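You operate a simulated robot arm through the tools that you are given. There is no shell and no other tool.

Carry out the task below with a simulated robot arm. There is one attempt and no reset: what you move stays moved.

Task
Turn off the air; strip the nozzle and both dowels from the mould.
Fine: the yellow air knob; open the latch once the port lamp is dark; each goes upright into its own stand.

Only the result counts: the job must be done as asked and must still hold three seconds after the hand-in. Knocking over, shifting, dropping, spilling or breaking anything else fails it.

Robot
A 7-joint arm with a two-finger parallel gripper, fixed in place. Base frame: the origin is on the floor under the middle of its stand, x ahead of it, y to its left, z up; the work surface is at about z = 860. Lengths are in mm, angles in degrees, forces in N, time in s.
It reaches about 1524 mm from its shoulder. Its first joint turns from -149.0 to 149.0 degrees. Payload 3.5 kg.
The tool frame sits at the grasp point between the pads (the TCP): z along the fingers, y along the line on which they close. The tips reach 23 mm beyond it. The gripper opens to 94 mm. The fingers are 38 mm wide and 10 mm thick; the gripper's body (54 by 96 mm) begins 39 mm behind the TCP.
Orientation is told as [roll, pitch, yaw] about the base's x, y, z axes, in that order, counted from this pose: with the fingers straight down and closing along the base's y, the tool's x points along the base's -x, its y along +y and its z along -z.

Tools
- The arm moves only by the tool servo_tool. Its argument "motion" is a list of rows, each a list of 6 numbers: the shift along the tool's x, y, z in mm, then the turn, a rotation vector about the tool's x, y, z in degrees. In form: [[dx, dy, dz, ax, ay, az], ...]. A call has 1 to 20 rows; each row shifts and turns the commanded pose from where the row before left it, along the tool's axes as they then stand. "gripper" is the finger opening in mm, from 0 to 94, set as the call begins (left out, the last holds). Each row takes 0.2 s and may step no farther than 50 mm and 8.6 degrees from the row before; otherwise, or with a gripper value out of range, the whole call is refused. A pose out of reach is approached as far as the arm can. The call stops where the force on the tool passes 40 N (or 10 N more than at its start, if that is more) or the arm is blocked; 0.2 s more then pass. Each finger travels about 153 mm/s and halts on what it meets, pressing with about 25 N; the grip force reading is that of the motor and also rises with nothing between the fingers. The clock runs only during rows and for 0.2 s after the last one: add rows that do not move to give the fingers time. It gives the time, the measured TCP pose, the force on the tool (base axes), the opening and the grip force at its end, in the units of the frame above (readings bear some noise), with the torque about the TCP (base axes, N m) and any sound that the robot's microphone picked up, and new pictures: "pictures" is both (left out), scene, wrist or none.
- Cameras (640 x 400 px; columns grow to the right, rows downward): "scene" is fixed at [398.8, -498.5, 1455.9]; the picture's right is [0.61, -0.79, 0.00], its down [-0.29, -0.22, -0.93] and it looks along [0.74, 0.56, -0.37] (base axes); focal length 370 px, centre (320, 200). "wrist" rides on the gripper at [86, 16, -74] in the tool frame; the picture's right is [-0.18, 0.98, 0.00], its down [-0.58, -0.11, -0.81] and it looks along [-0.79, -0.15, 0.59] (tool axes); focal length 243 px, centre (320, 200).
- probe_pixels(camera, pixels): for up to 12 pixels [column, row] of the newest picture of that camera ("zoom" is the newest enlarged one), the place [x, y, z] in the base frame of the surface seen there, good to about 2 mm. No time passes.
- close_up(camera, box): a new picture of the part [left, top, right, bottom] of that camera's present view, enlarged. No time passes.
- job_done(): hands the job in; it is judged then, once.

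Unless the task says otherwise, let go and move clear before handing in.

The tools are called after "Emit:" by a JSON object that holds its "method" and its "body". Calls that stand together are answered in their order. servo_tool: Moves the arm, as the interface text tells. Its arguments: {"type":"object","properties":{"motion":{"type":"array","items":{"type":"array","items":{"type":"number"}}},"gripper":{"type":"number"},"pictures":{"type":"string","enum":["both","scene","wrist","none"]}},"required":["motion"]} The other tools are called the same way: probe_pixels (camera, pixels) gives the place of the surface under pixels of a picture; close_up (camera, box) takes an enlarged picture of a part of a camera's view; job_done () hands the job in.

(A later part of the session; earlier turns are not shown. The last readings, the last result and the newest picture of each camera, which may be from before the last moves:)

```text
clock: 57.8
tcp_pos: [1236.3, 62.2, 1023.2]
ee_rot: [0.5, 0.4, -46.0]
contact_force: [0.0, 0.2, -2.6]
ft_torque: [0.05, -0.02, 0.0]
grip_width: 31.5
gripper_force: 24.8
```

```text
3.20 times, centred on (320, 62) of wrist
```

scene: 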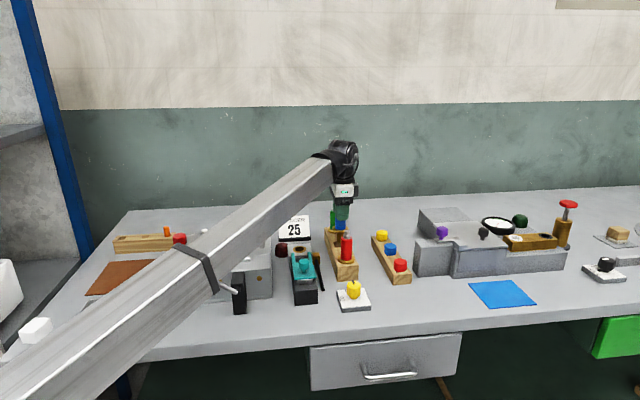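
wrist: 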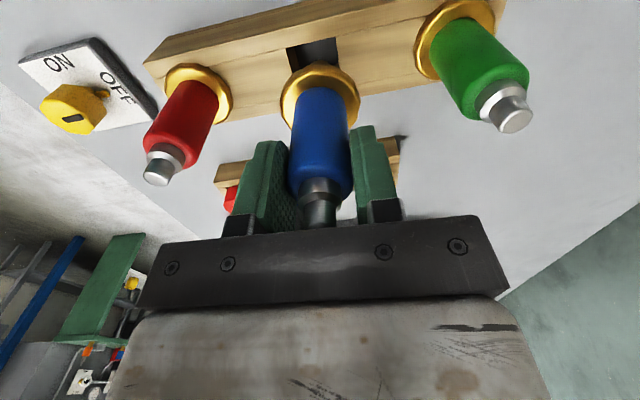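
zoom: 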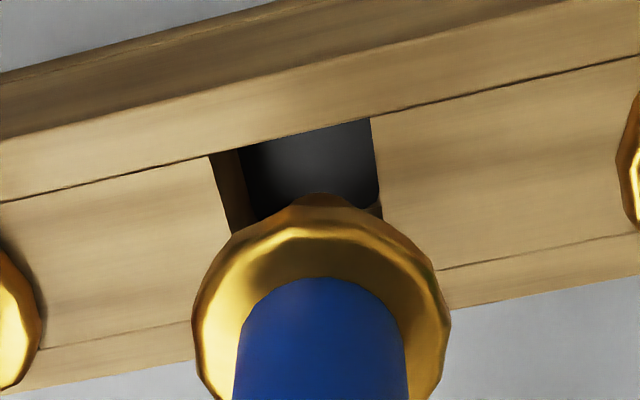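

The shank is lined up over the hole. I'll lower 40 mm, watching the force, and stop before seating.

Emit:
{"method": "servo_tool", "body": {"motion": [[0, 0, 12, 0, 0, 0], [0, 0, 12, 0, 0, 0], [0, 0, 8, 0, 0, 0], [0, 0, 6, 0, 0, 0], [0, 0, 0, 0, 0, 0]]}}

```text
clock: 59.0
tcp_pos: [1236.7, 60.7, 985.3]
ee_rot: [0.4, 0.5, -46.0]
contact_force: [-0.1, -0.2, -2.4]
ft_torque: [0.03, 0.02, -0.02]
grip_width: 31.6
gripper_force: 25.0
```

scene: 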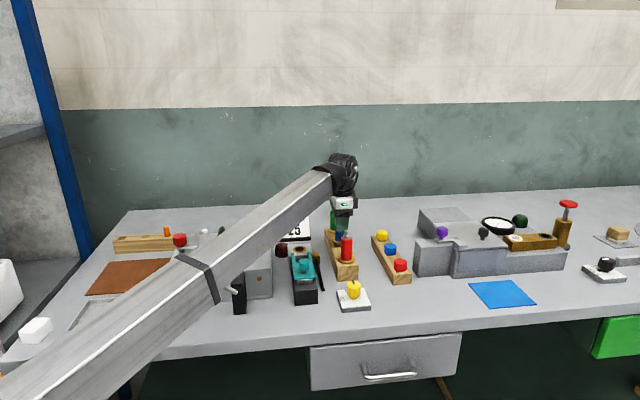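
wrist: 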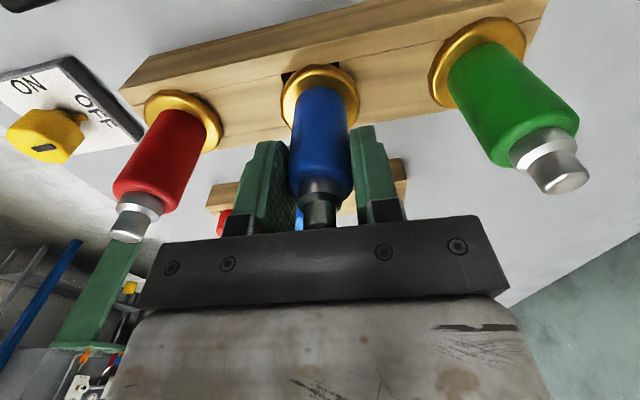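

No contact so far. I'll lower in 2 mm steps until a small upward force shows the flange is seated.

Emit:
{"method": "servo_tool", "body": {"motion": [[0, 0, 2, 0, 0, 0], [0, 0, 2, 0, 0, 0], [0, 0, 2, 0, 0, 0], [0, 0, 0, 0, 0, 0]], "pictures": "none"}}

Emit:
{"method": "servo_tool", "body": {"motion": [[0, 0, 1.5, 0, 0, 0], [0, 0, 1, 0, 0, 0], [0, 0, 0, 0, 0, 0]], "pictures": "wrist"}}

```text
clock: 60.0
tcp_pos: [1236.7, 60.6, 979.5]
ee_rot: [0.4, 0.5, -46.0]
contact_force: [0.3, 0.7, -3.4]
ft_torque: [-0.03, 0.04, 0.02]
grip_width: 31.6
gripper_force: 24.7
```

```text
clock: 60.8
tcp_pos: [1236.7, 61.9, 977.1]
ee_rot: [0.3, 0.4, -46.0]
contact_force: [1.5, 0.3, -1.1]
ft_torque: [-0.09, -0.03, 0.03]
grip_width: 31.4
gripper_force: 24.7
```

wrist: 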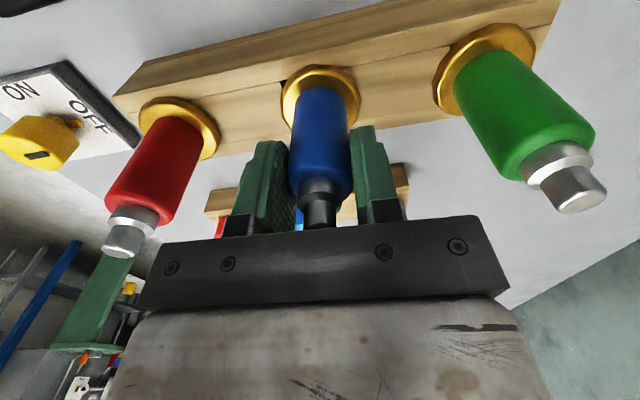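

The force has begun to change, from −3.4 to −1.1 N, which suggests light contact. I'll go a little further to seat the nozzle.

Emit:
{"method": "servo_tool", "body": {"motion": [[0, 0, 1, 0, 0, 0], [0, 0, 1, 0, 0, 0], [0, 0, 0, 0, 0, 0]], "pictures": "none"}}

Emit:
{"method": "close_up", "body": {"camera": "wrist", "box": [260, 40, 400, 140]}}

```text
clock: 61.6
tcp_pos: [1236.3, 60.9, 976.4]
ee_rot: [0.4, 0.4, -46.0]
contact_force: [6.6, 2.1, 23.7]
ft_torque: [-0.17, 0.14, -0.01]
grip_width: 31.9
gripper_force: 25.5
```

```text
4.00 times, centred on (330, 90) of wrist
```

zoom: 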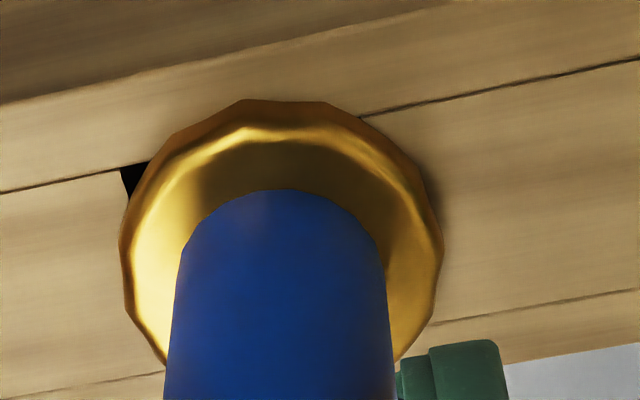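

A force of +23.7 N shows the flange is seated on the stand. I'll ease off 1 mm, open, and rise straight up.

Emit:
{"method": "servo_tool", "body": {"motion": [[0, 0, -1, 0, 0, 0], [0, 0, 0, 0, 0, 0]], "pictures": "none"}}

Emit:
{"method": "servo_tool", "body": {"gripper": 58, "motion": [[0, 0, 0, 0, 0, 0], [0, 0, 0, 0, 0, 0], [0, 0, 0, 0, 0, 0]], "pictures": "wrist"}}

```text
clock: 62.2
tcp_pos: [1235.6, 61.0, 975.1]
ee_rot: [0.4, 0.4, -46.1]
contact_force: [5.4, 2.1, 19.4]
ft_torque: [-0.16, 0.03, 0.04]
grip_width: 31.5
gripper_force: 25.3
```

```text
clock: 63.0
tcp_pos: [1235.3, 61.1, 974.3]
ee_rot: [0.3, 0.3, -46.1]
contact_force: [-0.8, -0.5, 0.6]
ft_torque: [-0.02, -0.01, 0.01]
grip_width: 57.8
gripper_force: 0.1
```

wrist: 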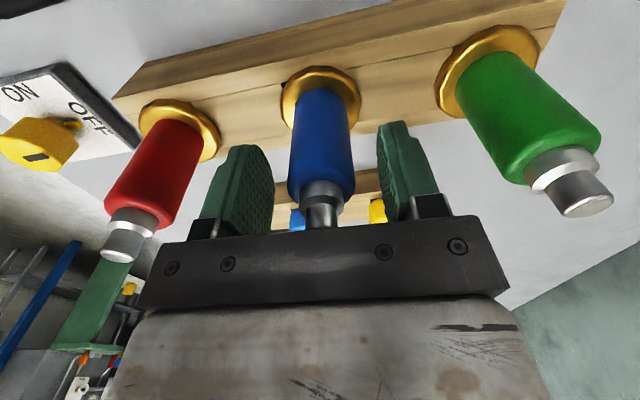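

The nozzle stands upright on its own and the pads are clear. I'll rise straight up.

Emit:
{"method": "servo_tool", "body": {"motion": [[0, 0, -20, 0, 0, 0], [0, 0, -35, 0, 0, 0], [0, 0, -40, 0, 0, 0], [0, 0, -30, 0, 0, 0], [0, 0, 0, 0, 0, 0]]}}

Emit:
{"method": "close_up", "body": {"camera": "scene", "box": [310, 190, 380, 290]}}

Emit:
{"method": "close_up", "body": {"camera": "wrist", "box": [160, 0, 500, 120]}}

```text
clock: 64.2
tcp_pos: [1235.8, 60.1, 1099.3]
ee_rot: [0.5, 0.5, -46.1]
contact_force: [1.1, -0.1, 0.3]
ft_torque: [0.01, -0.02, 0.03]
grip_width: 58.0
gripper_force: 0.0
```

scene: 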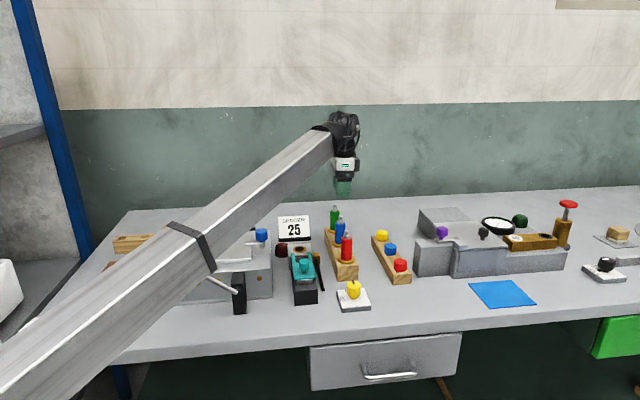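
wrist: 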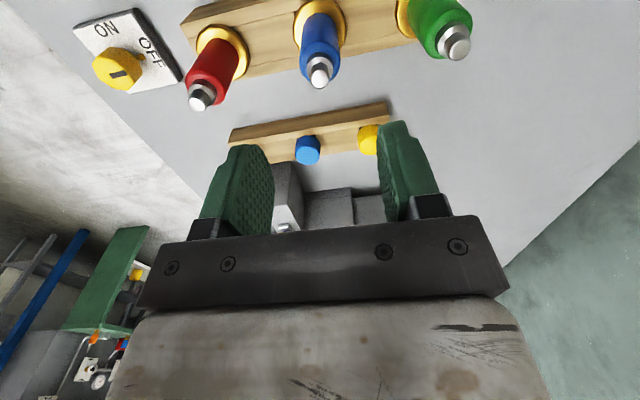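

```text
4.00 times, centred on (345, 240) of scene
```

zoom: 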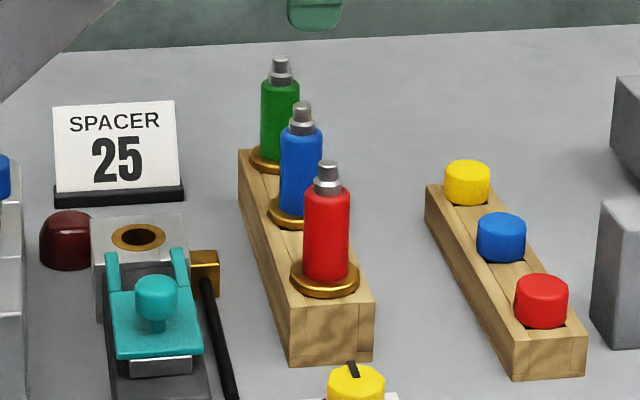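

```text
1.88 times, centred on (330, 60) of wrist
```

zoom: 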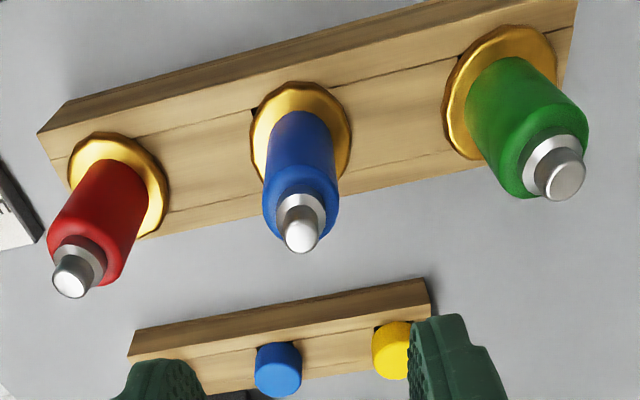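

The blue nozzle sits upright in its stand like its neighbours. Next are the dowels. I'll travel at height to above the black dowel and measure it, the mould handle and my forearm clearance.

Emit:
{"method": "servo_tool", "body": {"gripper": 70, "motion": [[30, 11, 0, 0, 0, 0], [40, 15, 0, 0, 0, 0], [40, 15, 0, 0, 0, 0], [40, 15, 0, 0, 0, 0], [40, 15, 0, 0, 0, 0], [40, 15, 0, 0, 0, 0], [41, 15, 0, 0, 0, 0], [0, 0, 0, 0, 0, 0]]}}

```text
clock: 66.0
tcp_pos: [1120.0, 325.8, 1102.4]
ee_rot: [0.4, 0.4, -46.0]
contact_force: [-0.7, 0.8, -0.1]
ft_torque: [0.03, -0.01, -0.01]
grip_width: 70.0
gripper_force: 0.1
```

scene: 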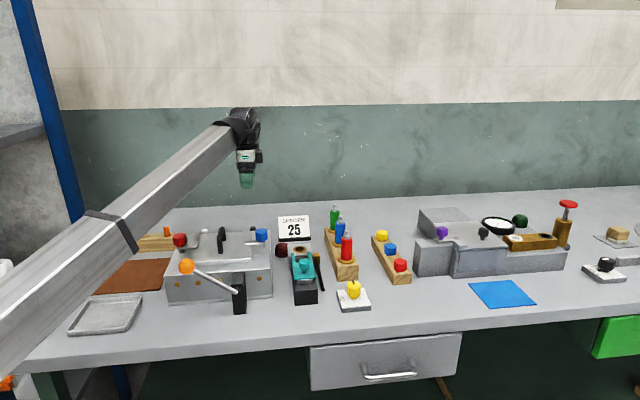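
wrist: 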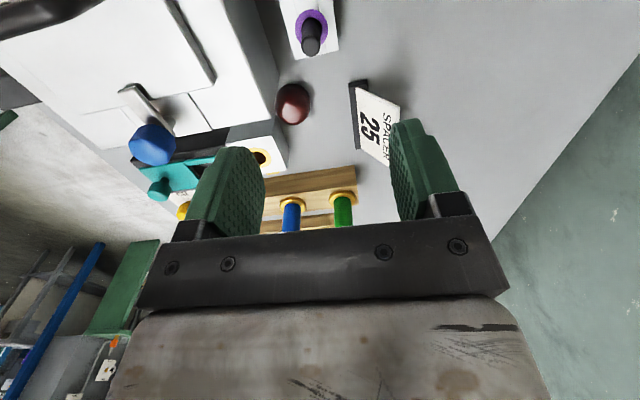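

Emit:
{"method": "close_up", "body": {"camera": "wrist", "box": [260, 0, 370, 80]}}

Emit:
{"method": "probe_pixels", "body": {"camera": "zoom", "pixels": [[300, 250], [275, 245], [325, 245], [300, 225], [300, 275]]}}

Emit:
{"method": "probe_pixels", "body": {"camera": "scene", "pixels": [[221, 229], [218, 232], [225, 231], [222, 235], [204, 230], [247, 231], [180, 240], [20, 350], [100, 270], [150, 220], [200, 165], [60, 345]]}}

Emit:
{"method": "close_up", "body": {"camera": "scene", "box": [120, 200, 280, 310]}}

```text
5.00 times, centred on (315, 40) of wrist
```

zoom: 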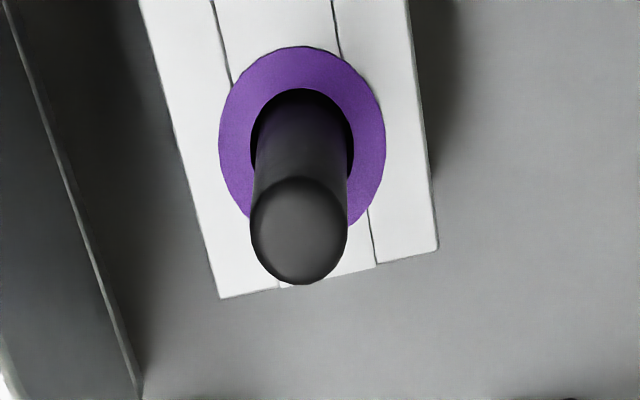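

```text
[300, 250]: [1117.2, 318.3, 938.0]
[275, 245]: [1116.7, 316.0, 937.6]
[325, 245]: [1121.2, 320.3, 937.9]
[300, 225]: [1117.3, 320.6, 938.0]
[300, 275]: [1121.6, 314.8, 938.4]
```

```text
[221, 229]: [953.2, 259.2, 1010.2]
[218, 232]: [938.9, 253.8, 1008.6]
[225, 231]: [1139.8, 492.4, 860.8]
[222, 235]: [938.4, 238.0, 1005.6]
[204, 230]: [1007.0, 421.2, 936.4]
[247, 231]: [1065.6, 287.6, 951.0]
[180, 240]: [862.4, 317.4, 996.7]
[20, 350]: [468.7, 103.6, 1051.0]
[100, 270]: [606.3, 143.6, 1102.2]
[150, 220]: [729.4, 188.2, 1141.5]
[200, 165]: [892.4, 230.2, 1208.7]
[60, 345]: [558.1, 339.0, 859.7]
```

```text
3.64 times, centred on (200, 255) of scene
```

zoom: 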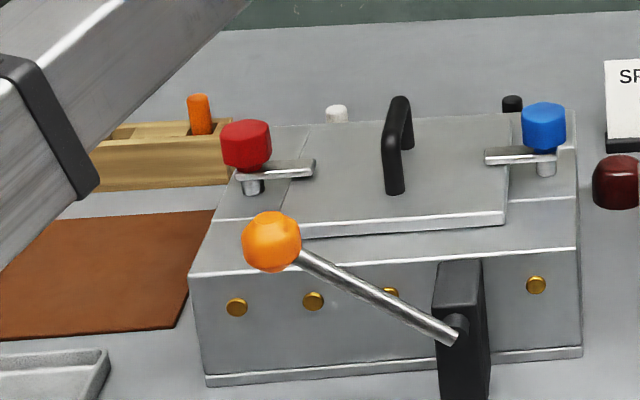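

The black dowel's axis is near (1118.5, 318.5), its top at z=938 and diameter about 17. The mould handle top is z≈1010 and the forearm passes over it. I'll descend partway and measure the real forearm gap before going lower.

Emit:
{"method": "servo_tool", "body": {"gripper": 40, "motion": [[-4.2, -6, 10, 0, 0, 0], [0, 0, 30, 0, 0, 0], [0, 0, 30, 0, 0, 0], [0, 0, 25, 0, 0, 0], [0, 0, 15, 0, 0, 0], [0, 0, 0, 0, 0, 0]]}}

Emit:
{"method": "close_up", "body": {"camera": "scene", "box": [80, 150, 290, 310]}}

```text
clock: 67.4
tcp_pos: [1117.8, 317.8, 993.7]
ee_rot: [0.3, 0.5, -46.0]
contact_force: [0.8, 0.3, 0.5]
ft_torque: [0.0, 0.01, 0.0]
grip_width: 39.8
gripper_force: 0.1
```

scene: 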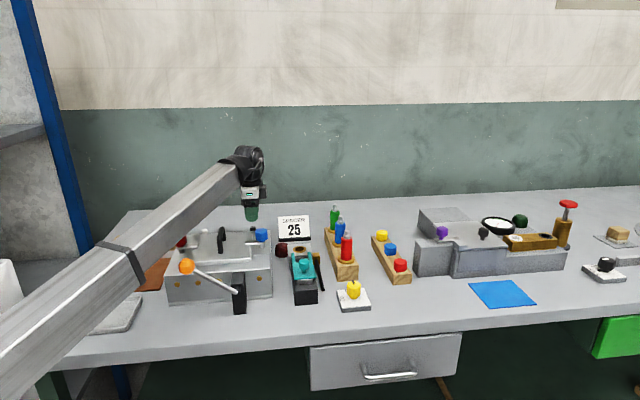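
wrist: 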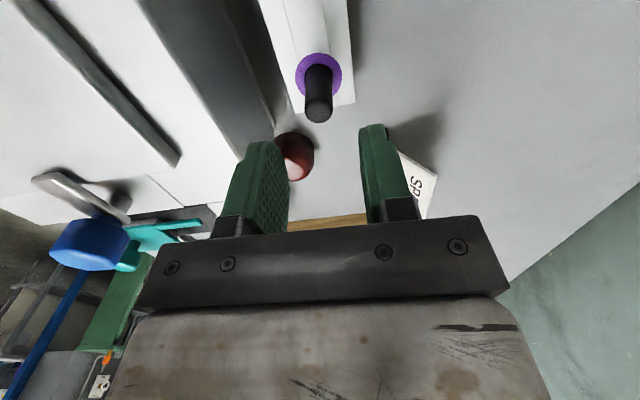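

```text
2.50 times, centred on (185, 230) of scene
```

zoom: 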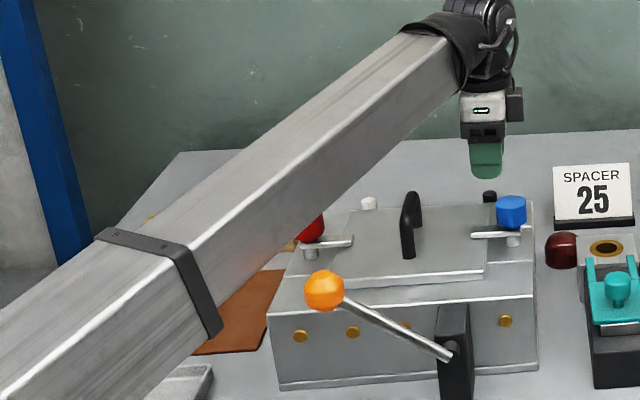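

Emit:
{"method": "probe_pixels", "body": {"camera": "zoom", "pixels": [[300, 225], [350, 178], [400, 137], [430, 112], [300, 160], [350, 117], [400, 75], [440, 45], [250, 270], [300, 232], [350, 184], [400, 142]]}}

Emit:
{"method": "probe_pixels", "body": {"camera": "scene", "pixels": [[221, 229], [219, 229], [222, 233], [221, 231], [222, 238]]}}

```text
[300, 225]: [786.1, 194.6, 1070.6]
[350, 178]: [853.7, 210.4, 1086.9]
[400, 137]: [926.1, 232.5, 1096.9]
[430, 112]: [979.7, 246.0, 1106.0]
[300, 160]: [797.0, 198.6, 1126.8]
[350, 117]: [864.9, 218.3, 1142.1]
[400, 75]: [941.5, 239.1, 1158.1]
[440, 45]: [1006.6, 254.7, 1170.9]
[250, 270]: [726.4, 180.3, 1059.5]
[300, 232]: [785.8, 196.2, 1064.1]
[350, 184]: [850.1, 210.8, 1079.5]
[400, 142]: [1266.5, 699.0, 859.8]
```

```text
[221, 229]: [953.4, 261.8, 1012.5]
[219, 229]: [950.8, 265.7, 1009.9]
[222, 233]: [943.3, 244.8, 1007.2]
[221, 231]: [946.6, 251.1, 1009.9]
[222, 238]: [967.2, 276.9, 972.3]
```

At this height the forearm's lower edge clears the handle by about 85 mm, so going 58 mm lower still leaves roughly 35 mm. I'll re-measure the dowel top from here.

Emit:
{"method": "close_up", "body": {"camera": "wrist", "box": [270, 40, 370, 130]}}

Emit:
{"method": "probe_pixels", "body": {"camera": "zoom", "pixels": [[310, 290], [270, 290], [350, 290], [310, 255], [310, 335]]}}

```text
4.44 times, centred on (320, 85) of wrist
```

zoom: 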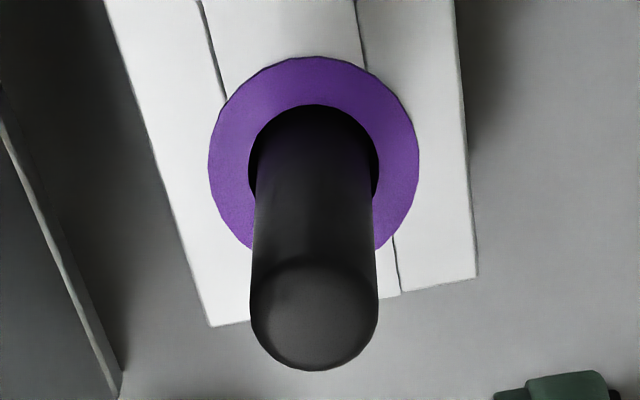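

```text
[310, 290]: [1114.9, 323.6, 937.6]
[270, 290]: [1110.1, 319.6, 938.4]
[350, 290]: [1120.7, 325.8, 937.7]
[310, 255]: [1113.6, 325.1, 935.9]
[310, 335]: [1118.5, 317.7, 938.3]
```

The dowel's diameter is about 19–20 with its centre near (1117.6, 320). I'll shift 1–2 mm and descend so the tips reach z≈907, above the rail at 896.

Emit:
{"method": "servo_tool", "body": {"motion": [[1.5, 1, 15, 0, 0, 0], [0, 0, 20, 0, 0, 0], [0, 0, 15, 0, 0, 0], [0, 0, 12, 0, 0, 0], [0, 0, 0, 0, 0, 0]]}}

Emit:
{"method": "close_up", "body": {"camera": "scene", "box": [80, 150, 290, 310]}}

```text
clock: 68.6
tcp_pos: [1119.2, 321.8, 929.7]
ee_rot: [0.4, 0.5, -46.0]
contact_force: [-0.2, 0.6, 0.6]
ft_torque: [-0.03, 0.03, -0.04]
grip_width: 39.6
gripper_force: 0.0
```

scene: 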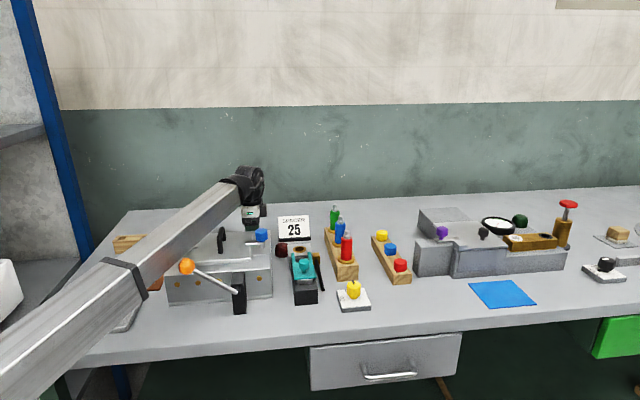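
wrist: 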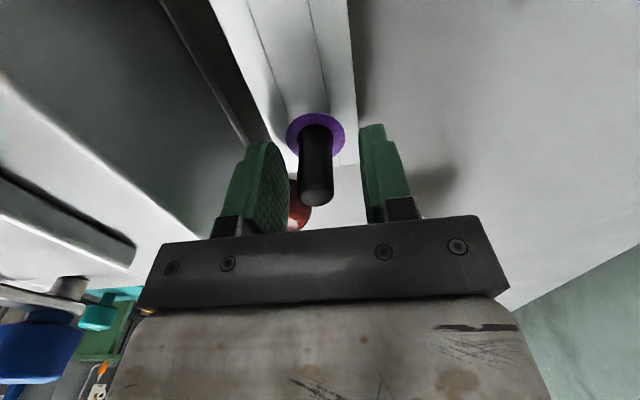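

```text
2.50 times, centred on (185, 230) of scene
```

zoom: 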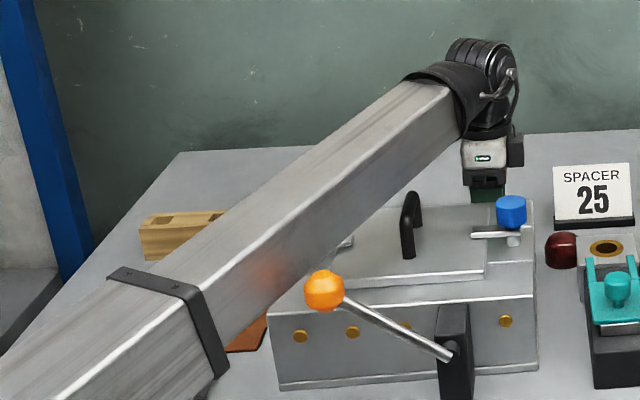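

The dowel is between the pads and the forearm is clear of the handle. I'll close on it without moving.

Emit:
{"method": "servo_tool", "body": {"gripper": 8, "motion": [[0, 0, 0, 0, 0, 0], [0, 0, 0, 0, 0, 0], [0, 0, 0, 0, 0, 0]], "pictures": "wrist"}}

```text
clock: 69.4
tcp_pos: [1117.3, 320.2, 930.9]
ee_rot: [0.2, 0.4, -46.0]
contact_force: [-8.3, -6.9, -1.2]
ft_torque: [-0.33, 0.44, 0.0]
grip_width: 17.3
gripper_force: 24.9
```

wrist: 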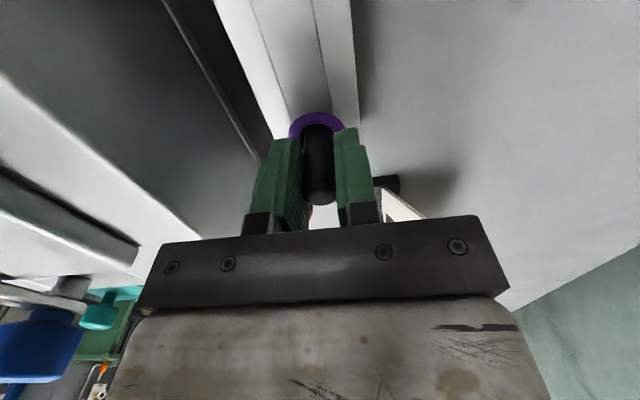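

The dowel is gripped at 17.3 mm with about 11 N of side force along the closing axis. I'll relieve that by 1.3 mm, then lift gently.

Emit:
{"method": "servo_tool", "body": {"motion": [[0, -1.3, 0, 0, 0, 0], [0, 0, -3, 0, 0, 0], [0, 0, -5, 0, 0, 0], [0, 0, -6, 0, 0, 0], [0, 0, 0, 0, 0, 0]], "pictures": "wrist"}}

```text
clock: 70.6
tcp_pos: [1116.5, 320.2, 946.7]
ee_rot: [0.3, 0.3, -46.0]
contact_force: [-4.9, -4.7, -2.5]
ft_torque: [-0.31, 0.34, -0.03]
grip_width: 17.1
gripper_force: 24.9
```

wrist: 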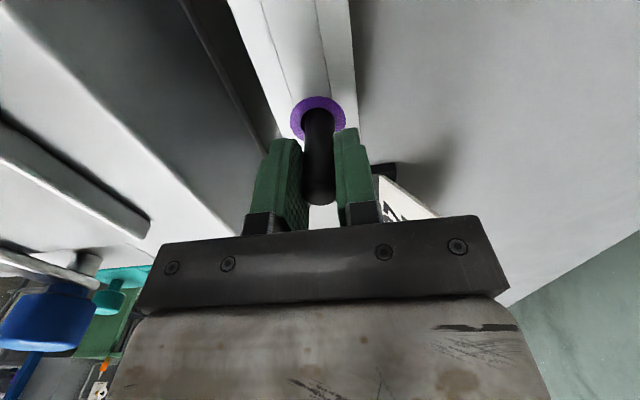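

The dowel is rising with the hand and the forces are small. I'll continue lifting in steps.

Emit:
{"method": "servo_tool", "body": {"motion": [[0, -0.7, -8, 0, 0, 0], [0, 0, -10, 0, 0, 0], [0, 0, -10, 0, 0, 0], [0, 0, -10, 0, 0, 0], [0, 0, -10, 0, 0, 0], [0, 0, 0, 0, 0, 0]]}}

Emit:
{"method": "close_up", "body": {"camera": "scene", "box": [200, 160, 300, 250]}}

Emit:
{"method": "close_up", "body": {"camera": "wrist", "box": [240, 40, 400, 230]}}

```text
clock: 72.0
tcp_pos: [1117.6, 319.4, 993.7]
ee_rot: [0.4, 0.4, -46.0]
contact_force: [-0.6, 0.0, -1.3]
ft_torque: [-0.01, 0.0, -0.01]
grip_width: 17.3
gripper_force: 24.9
```

scene: 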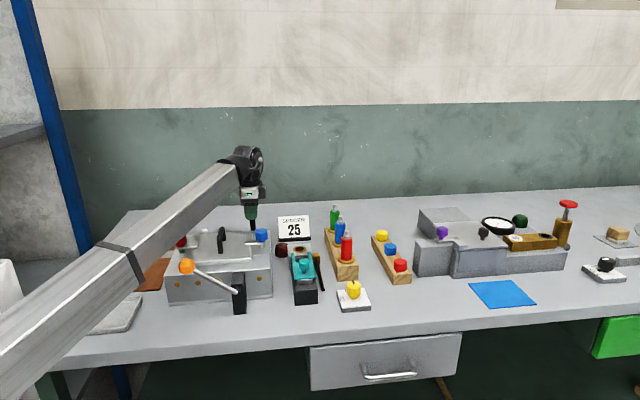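
wrist: 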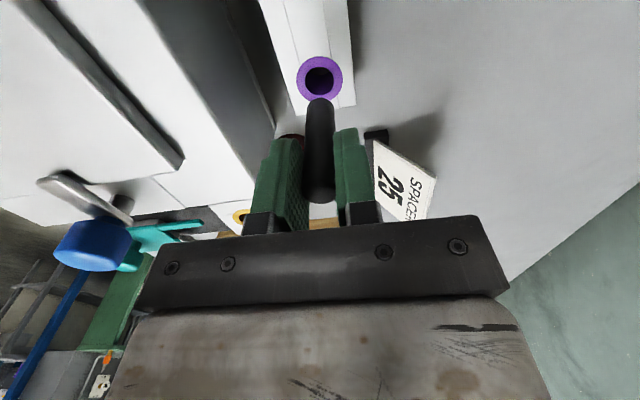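

```text
4.44 times, centred on (250, 205) of scene
```

zoom: 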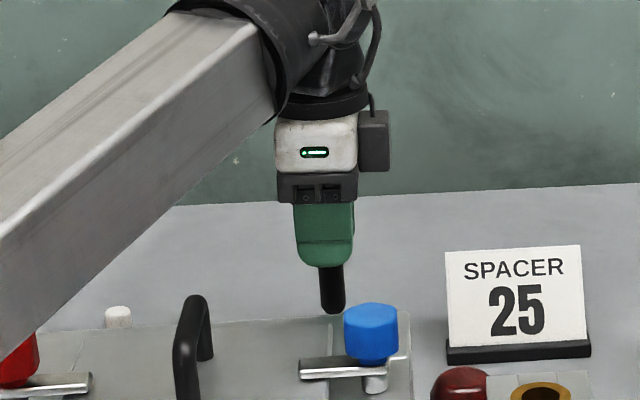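

```text
2.11 times, centred on (320, 135) of wrist
```

zoom: 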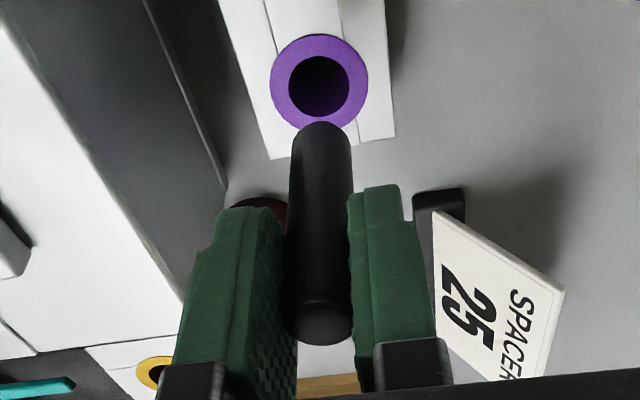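

The black dowel is fully out and its hole at (320,78) is empty. I'll probe the dowel's lower end, then raise it well clear.

Emit:
{"method": "probe_pixels", "body": {"camera": "scene", "pixels": [[253, 228], [253, 229.5], [252, 222], [254, 226]]}}

Emit:
{"method": "servo_tool", "body": {"motion": [[0, 0, -25, 0, 0, 0], [0, 0, -35, 0, 0, 0], [0, 0, -35, 0, 0, 0], [0, 0, 0, 0, 0, 0]], "pictures": "none"}}

```text
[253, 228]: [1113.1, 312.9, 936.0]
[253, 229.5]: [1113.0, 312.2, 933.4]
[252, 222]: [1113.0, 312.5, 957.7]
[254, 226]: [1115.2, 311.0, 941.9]
```

```text
clock: 73.0
tcp_pos: [1115.3, 320.1, 1088.7]
ee_rot: [0.5, 0.5, -46.0]
contact_force: [-0.6, -0.1, -2.3]
ft_torque: [0.0, 0.0, -0.02]
grip_width: 17.0
gripper_force: 25.4
```

The dowel is about 70 mm long and its bottom hangs 62 mm below the TCP. I'll carry it at height to over the dowel stand and look at the holes.

Emit:
{"method": "servo_tool", "body": {"motion": [[25, 1.5, 0, 0, 0, 0], [38, 2, 0, 0, 0, 0], [40, 2, 0, 0, 0, 0], [40, 2, 0, 0, 0, 0], [40, 2, 0, 0, 0, 0], [40, 2, 0, 0, 0, 0], [40, 2, 0, 0, 0, 0], [38, 2, 0, 0, 0, 0], [25, 2, 0, 0, 0, 0], [0, 0, 0, 0, 0, 0]]}}

```text
clock: 75.2
tcp_pos: [901.7, 563.6, 1090.2]
ee_rot: [0.4, 0.4, -46.0]
contact_force: [-0.4, 0.5, -1.6]
ft_torque: [-0.01, -0.02, 0.0]
grip_width: 17.1
gripper_force: 25.4
```

scene: 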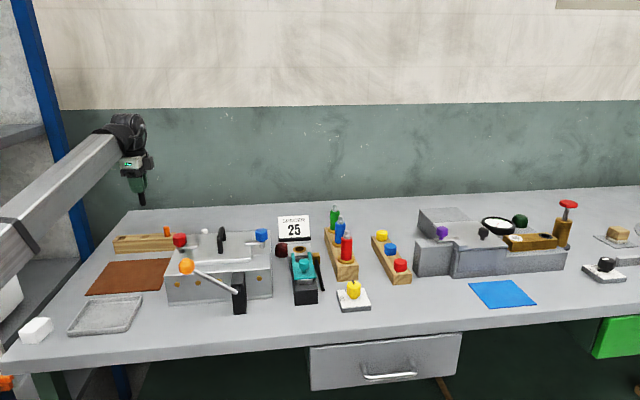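
wrist: 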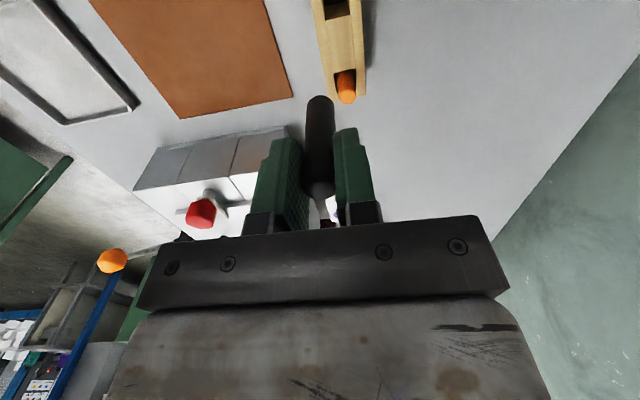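

The stand is at the top of the wrist view, with the orange dowel at (346,88). I'll enlarge it in the scene view and probe, then move further along to see all the holes.

Emit:
{"method": "close_up", "body": {"camera": "scene", "box": [100, 215, 200, 265]}}

Emit:
{"method": "servo_tool", "body": {"motion": [[35, 3, 0, 0, 0, 0], [35, 3, 0, 0, 0, 0], [30, 3, 0, 0, 0, 0], [0, 0, 0, 0, 0, 0]]}}

```text
6.40 times, centred on (150, 240) of scene
```

zoom: 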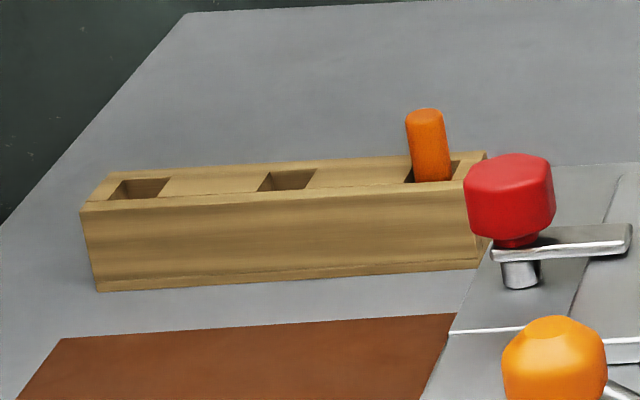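

```text
clock: 76.2
tcp_pos: [839.5, 642.9, 1090.4]
ee_rot: [0.4, 0.4, -46.0]
contact_force: [-0.3, -0.6, -1.4]
ft_torque: [0.0, -0.01, -0.04]
grip_width: 17.0
gripper_force: 25.0
```

scene: 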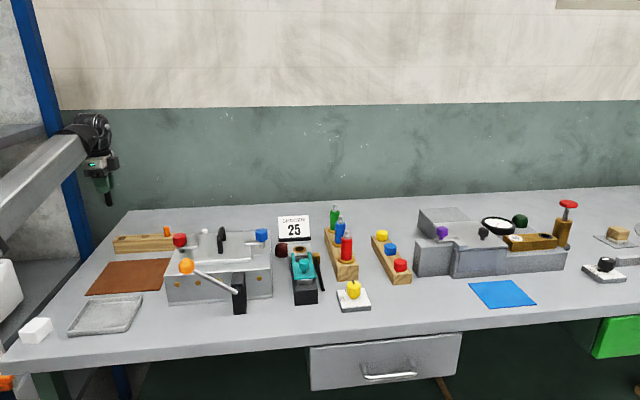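
wrist: 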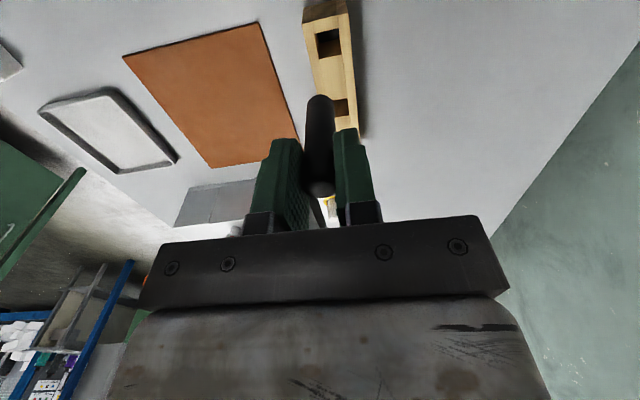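

Both free holes are visible now at (328,42) and (341,106). I'll enlarge and probe them.

Emit:
{"method": "close_up", "body": {"camera": "wrist", "box": [290, 0, 390, 140]}}

Emit:
{"method": "probe_pixels", "body": {"camera": "zoom", "pixels": [[250, 85], [323, 72], [340, 145], [267, 162], [310, 290], [372, 278], [382, 325], [290, 120], [300, 140], [345, 300], [290, 225], [205, 20]]}}

```text
2.86 times, centred on (340, 70) of wrist
```

zoom: 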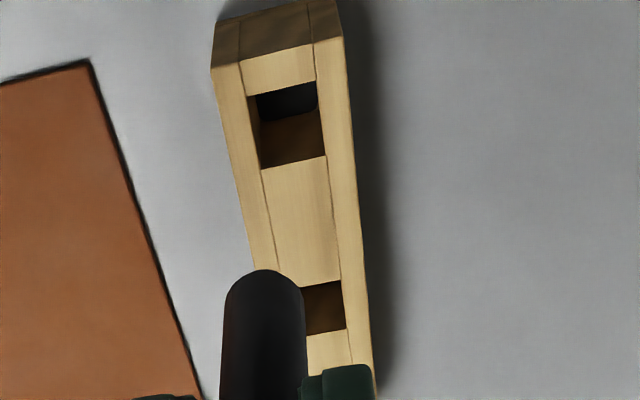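

```text
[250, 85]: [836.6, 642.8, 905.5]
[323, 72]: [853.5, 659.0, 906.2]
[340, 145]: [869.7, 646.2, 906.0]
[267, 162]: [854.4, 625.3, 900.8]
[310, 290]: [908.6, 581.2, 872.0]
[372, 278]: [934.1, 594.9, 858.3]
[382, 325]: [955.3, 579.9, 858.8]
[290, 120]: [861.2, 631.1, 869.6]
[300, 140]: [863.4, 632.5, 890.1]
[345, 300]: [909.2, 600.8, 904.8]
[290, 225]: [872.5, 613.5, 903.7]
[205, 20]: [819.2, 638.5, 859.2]
```

Emit:
{"method": "close_up", "body": {"camera": "wrist", "box": [290, 10, 370, 65]}}

```text
7.27 times, centred on (330, 38) of wrist
```

zoom: 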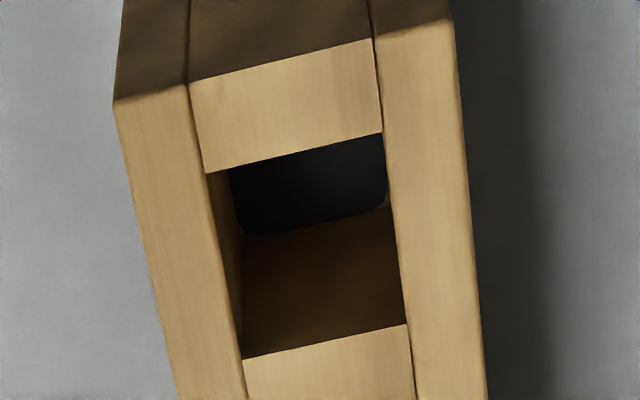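

Emit:
{"method": "probe_pixels", "body": {"camera": "zoom", "pixels": [[212, 165], [376, 127], [404, 332], [248, 363], [202, 190], [394, 160], [402, 270], [226, 310], [320, 190], [320, 280], [290, 100], [330, 375]]}}

```text
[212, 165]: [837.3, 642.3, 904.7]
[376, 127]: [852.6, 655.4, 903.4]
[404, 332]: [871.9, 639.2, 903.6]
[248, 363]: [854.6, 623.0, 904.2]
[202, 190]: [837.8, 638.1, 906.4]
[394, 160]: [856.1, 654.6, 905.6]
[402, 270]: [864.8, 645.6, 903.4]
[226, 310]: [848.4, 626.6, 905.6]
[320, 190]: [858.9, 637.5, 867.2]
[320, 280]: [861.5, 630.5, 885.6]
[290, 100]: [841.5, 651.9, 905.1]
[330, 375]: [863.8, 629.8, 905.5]
```

Hole A is about 24 mm square, centred near (854, 640), with its rim at z≈905 and floor at z≈867. I'll move the dowel above it and lower it to just over the rim.

Emit:
{"method": "servo_tool", "body": {"motion": [[-12.2, 8.4, 0, 0, 0, 0], [0, 0, 30, 0, 0, 0], [0, 0, 35, 0, 0, 0], [0, 0, 25, 0, 0, 0], [0, 0, 10, 0, 0, 0], [0, 0, 0, 0, 0, 0]]}}

Emit:
{"method": "close_up", "body": {"camera": "scene", "box": [80, 180, 180, 265]}}

Emit:
{"method": "close_up", "body": {"camera": "wrist", "box": [260, 30, 380, 130]}}

```text
clock: 77.6
tcp_pos: [852.8, 640.3, 992.1]
ee_rot: [0.4, 0.3, -46.0]
contact_force: [0.7, -0.1, -0.9]
ft_torque: [0.03, -0.04, 0.03]
grip_width: 17.0
gripper_force: 25.3
```

scene: 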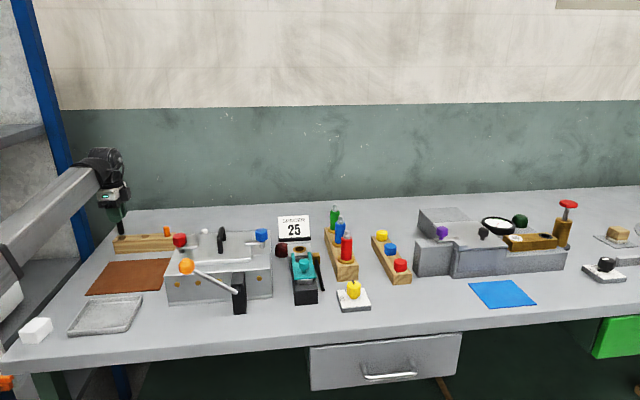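
wrist: 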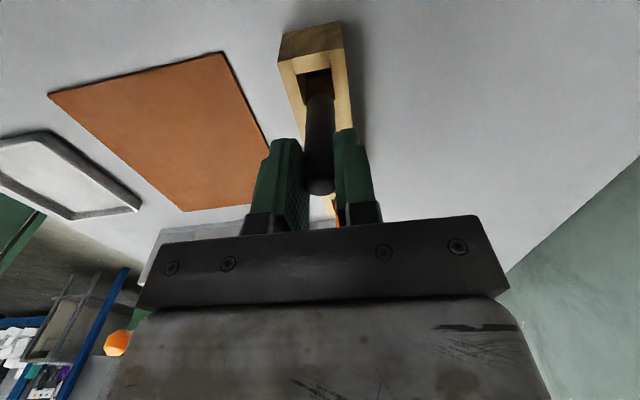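

```text
4.71 times, centred on (130, 222) of scene
```

zoom: 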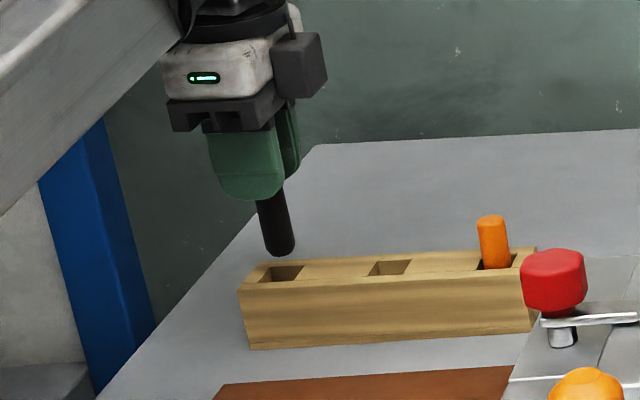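

```text
4.00 times, centred on (320, 80) of wrist
```

zoom: 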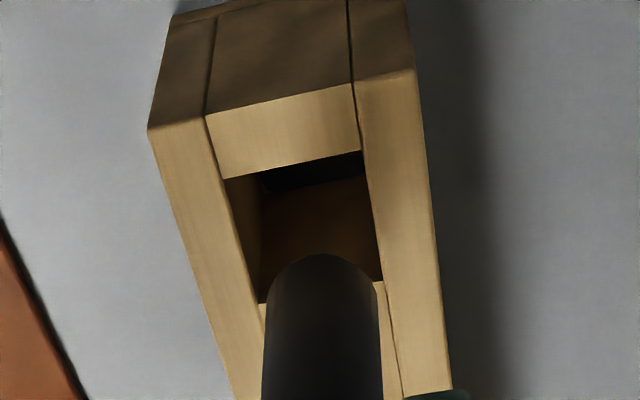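

Emit:
{"method": "probe_pixels", "body": {"camera": "zoom", "pixels": [[325, 262], [325, 285], [275, 300], [375, 300], [225, 173], [358, 145], [380, 290], [264, 312], [245, 250], [382, 230], [320, 380], [300, 160]]}}

Emit:
{"method": "probe_pixels", "body": {"camera": "scene", "pixels": [[121, 232], [121.5, 229], [118, 224], [124, 226], [122, 226]]}}

```text
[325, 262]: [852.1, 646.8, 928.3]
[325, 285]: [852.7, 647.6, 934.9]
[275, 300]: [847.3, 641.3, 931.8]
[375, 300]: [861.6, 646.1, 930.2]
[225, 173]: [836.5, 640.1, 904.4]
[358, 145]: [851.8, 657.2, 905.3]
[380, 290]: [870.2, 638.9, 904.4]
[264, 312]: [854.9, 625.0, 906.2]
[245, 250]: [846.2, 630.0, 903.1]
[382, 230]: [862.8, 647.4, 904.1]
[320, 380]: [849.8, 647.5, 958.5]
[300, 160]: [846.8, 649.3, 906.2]
```

```text
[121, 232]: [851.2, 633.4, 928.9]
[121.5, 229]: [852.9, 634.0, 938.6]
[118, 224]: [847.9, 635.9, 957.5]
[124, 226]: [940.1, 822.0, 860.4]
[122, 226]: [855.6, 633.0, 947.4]
```

The dowel's lower end is about 2–3 mm off the hole centre (853.7, 640.2). I'll correct that and lower slowly into the hole.

Emit:
{"method": "servo_tool", "body": {"motion": [[1.2, -2.2, 5, 0, 0, 0], [0, 0, 8, 0, 0, 0], [0, 0, 6, 0, 0, 0], [0, 0, 0, 0, 0, 0]]}}

Emit:
{"method": "close_up", "body": {"camera": "wrist", "box": [260, 30, 380, 130]}}

Emit:
{"method": "close_up", "body": {"camera": "scene", "box": [90, 200, 170, 265]}}

```text
clock: 78.6
tcp_pos: [851.4, 640.2, 972.0]
ee_rot: [0.4, 0.4, -46.0]
contact_force: [0.0, 0.5, -1.1]
ft_torque: [0.0, 0.01, 0.0]
grip_width: 17.1
gripper_force: 24.7
```

scene: 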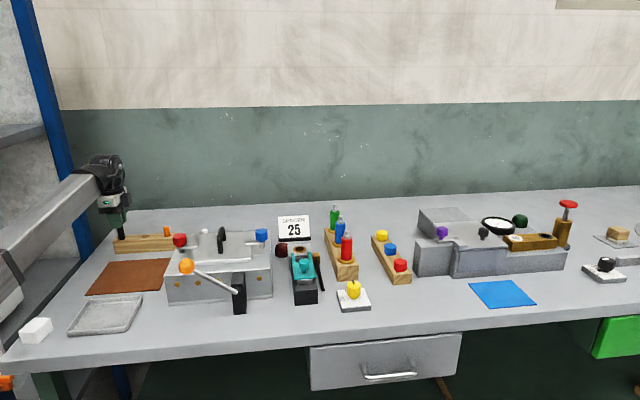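
wrist: 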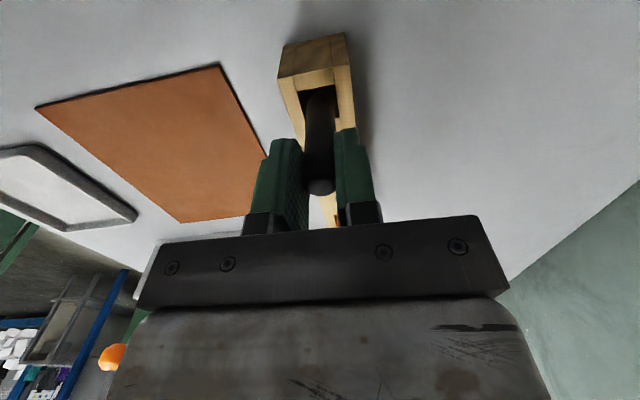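

```text
4.00 times, centred on (320, 80) of wrist
```

zoom: 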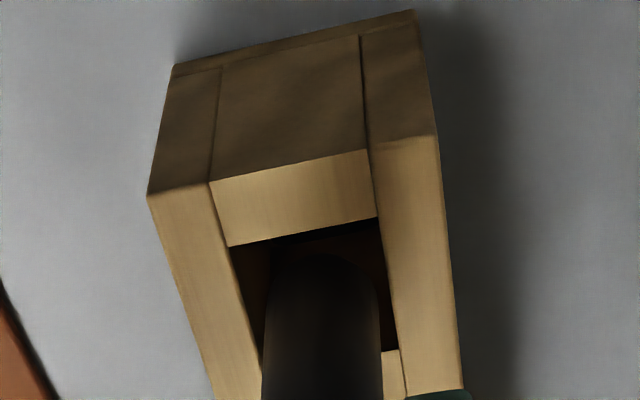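

```text
6.15 times, centred on (130, 232) of scene
```

zoom: 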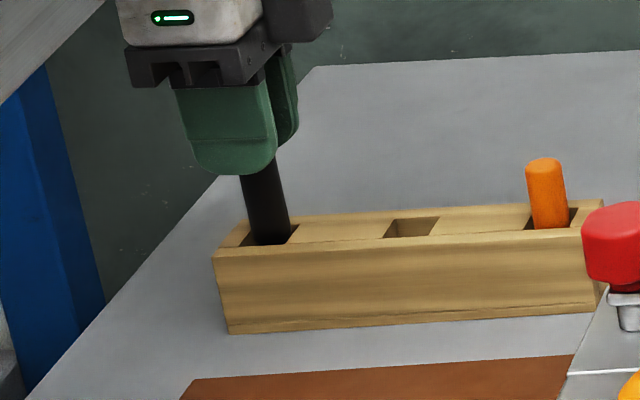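

The dowel's end is over the hole with gaps on both sides. I'll keep lowering gently and watch for side forces.

Emit:
{"method": "servo_tool", "body": {"motion": [[0, 0, 4, 0, 0, 0], [0, 0, 4, 0, 0, 0], [0, 0, 4, 0, 0, 0], [0, 0, 0, 0, 0, 0]], "pictures": "wrist"}}

Emit:
{"method": "close_up", "body": {"camera": "scene", "box": [90, 200, 170, 265]}}

```text
clock: 79.6
tcp_pos: [851.5, 640.2, 959.3]
ee_rot: [0.4, 0.4, -46.0]
contact_force: [-0.9, -0.3, -1.5]
ft_torque: [-0.03, -0.03, -0.01]
grip_width: 17.5
gripper_force: 24.7
```

wrist: 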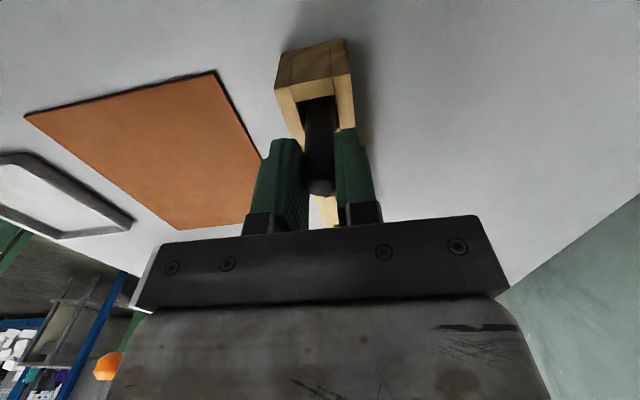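

```text
6.15 times, centred on (130, 232) of scene
```

zoom: 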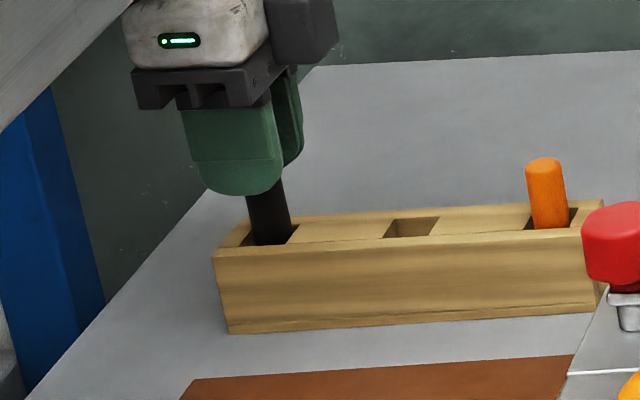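

The dowel is entering freely with no side load. I'll continue down, stopping short of the floor.

Emit:
{"method": "servo_tool", "body": {"motion": [[0, 0, 5, 0, 0, 0], [0, 0, 5, 0, 0, 0], [0, 0, 5, 0, 0, 0], [0, 0, 4, 0, 0, 0], [0, 0, 2, 0, 0, 0], [0, 0, 0, 0, 0, 0]], "pictures": "wrist"}}

Emit:
{"method": "close_up", "body": {"camera": "scene", "box": [90, 200, 170, 265]}}

```text
clock: 81.0
tcp_pos: [852.3, 639.7, 939.7]
ee_rot: [0.3, 0.4, -46.0]
contact_force: [0.0, 0.7, -1.2]
ft_torque: [0.01, -0.02, 0.01]
grip_width: 17.3
gripper_force: 24.9
```

wrist: 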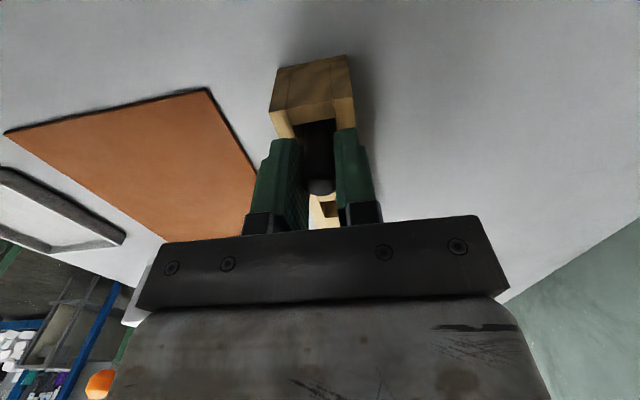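

```text
6.15 times, centred on (130, 232) of scene
```

zoom: 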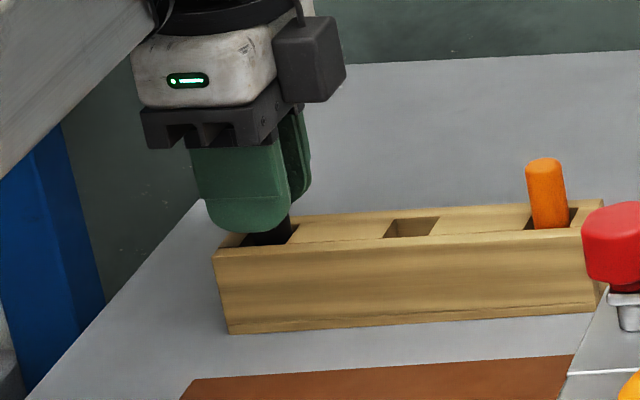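

No contact yet, with the tips at z≈917. I'll lower in small steps until the dowel touches the floor or the tips near the rim.

Emit:
{"method": "servo_tool", "body": {"motion": [[0, 0, 2, 0, 0, 0], [0, 0, 2, 0, 0, 0], [0, 0, 1.5, 0, 0, 0], [0, 0, 0, 0, 0, 0]], "pictures": "none"}}

Emit:
{"method": "servo_tool", "body": {"motion": [[0, 0, 1, 0, 0, 0], [0, 0, 1, 0, 0, 0], [0, 0, 0, 0, 0, 0]], "pictures": "none"}}

```text
clock: 82.0
tcp_pos: [852.4, 640.6, 934.5]
ee_rot: [0.5, 0.4, -46.0]
contact_force: [2.6, 0.5, 23.3]
ft_torque: [-0.06, -0.14, -0.04]
grip_width: 17.7
gripper_force: 24.8
```

```text
clock: 82.8
tcp_pos: [852.5, 641.1, 932.3]
ee_rot: [0.5, 0.4, -46.0]
contact_force: [2.8, 2.5, 23.3]
ft_torque: [0.08, -0.13, -0.01]
grip_width: 17.3
gripper_force: 24.7
```

A steady 23 N shows the dowel is on the floor and slipping slightly in the pads. I'll ease up 1 mm, then open gently.

Emit:
{"method": "servo_tool", "body": {"motion": [[0, 0, -1, 0, 0, 0], [0, 0, 0, 0, 0, 0]], "pictures": "none"}}

Emit:
{"method": "servo_tool", "body": {"gripper": 36, "motion": [[0, 0, 0, 0, 0, 0], [0, 0, 0, 0, 0, 0], [0, 0, 0, 0, 0, 0]], "pictures": "both"}}

Emit:
{"method": "close_up", "body": {"camera": "scene", "box": [90, 200, 170, 265]}}

```text
clock: 83.4
tcp_pos: [851.2, 642.2, 932.9]
ee_rot: [0.3, 0.4, -46.0]
contact_force: [2.5, 1.0, 14.7]
ft_torque: [0.01, -0.07, 0.0]
grip_width: 17.2
gripper_force: 25.0
```

```text
clock: 84.2
tcp_pos: [851.2, 642.0, 932.9]
ee_rot: [0.4, 0.4, -46.0]
contact_force: [0.0, -0.4, 1.7]
ft_torque: [-0.04, -0.02, 0.0]
grip_width: 35.9
gripper_force: 0.0
```

scene: 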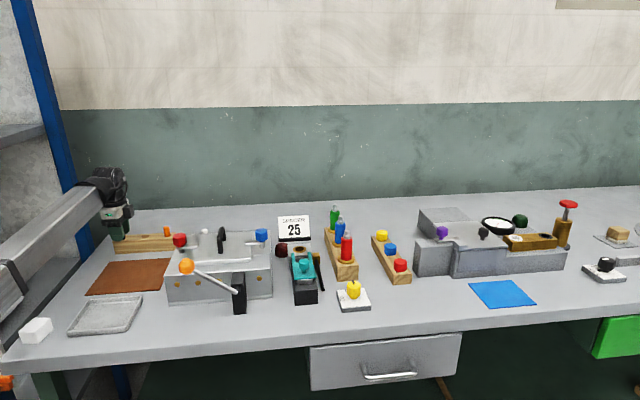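
wrist: 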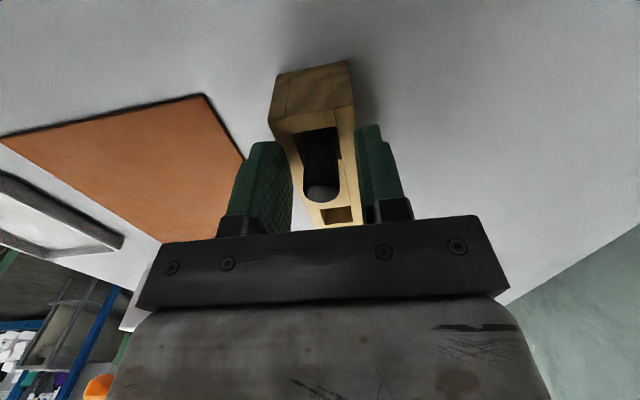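

```text
6.15 times, centred on (130, 232) of scene
```

zoom: 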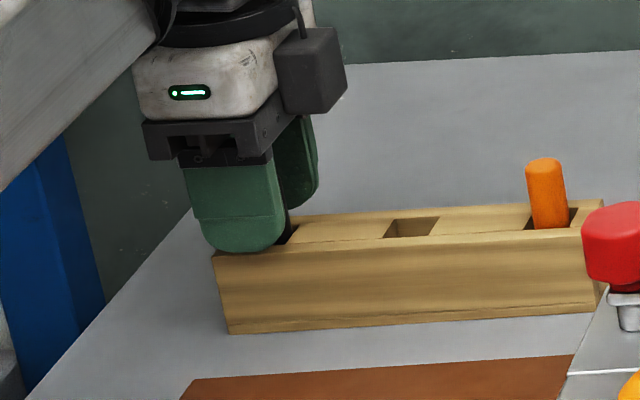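

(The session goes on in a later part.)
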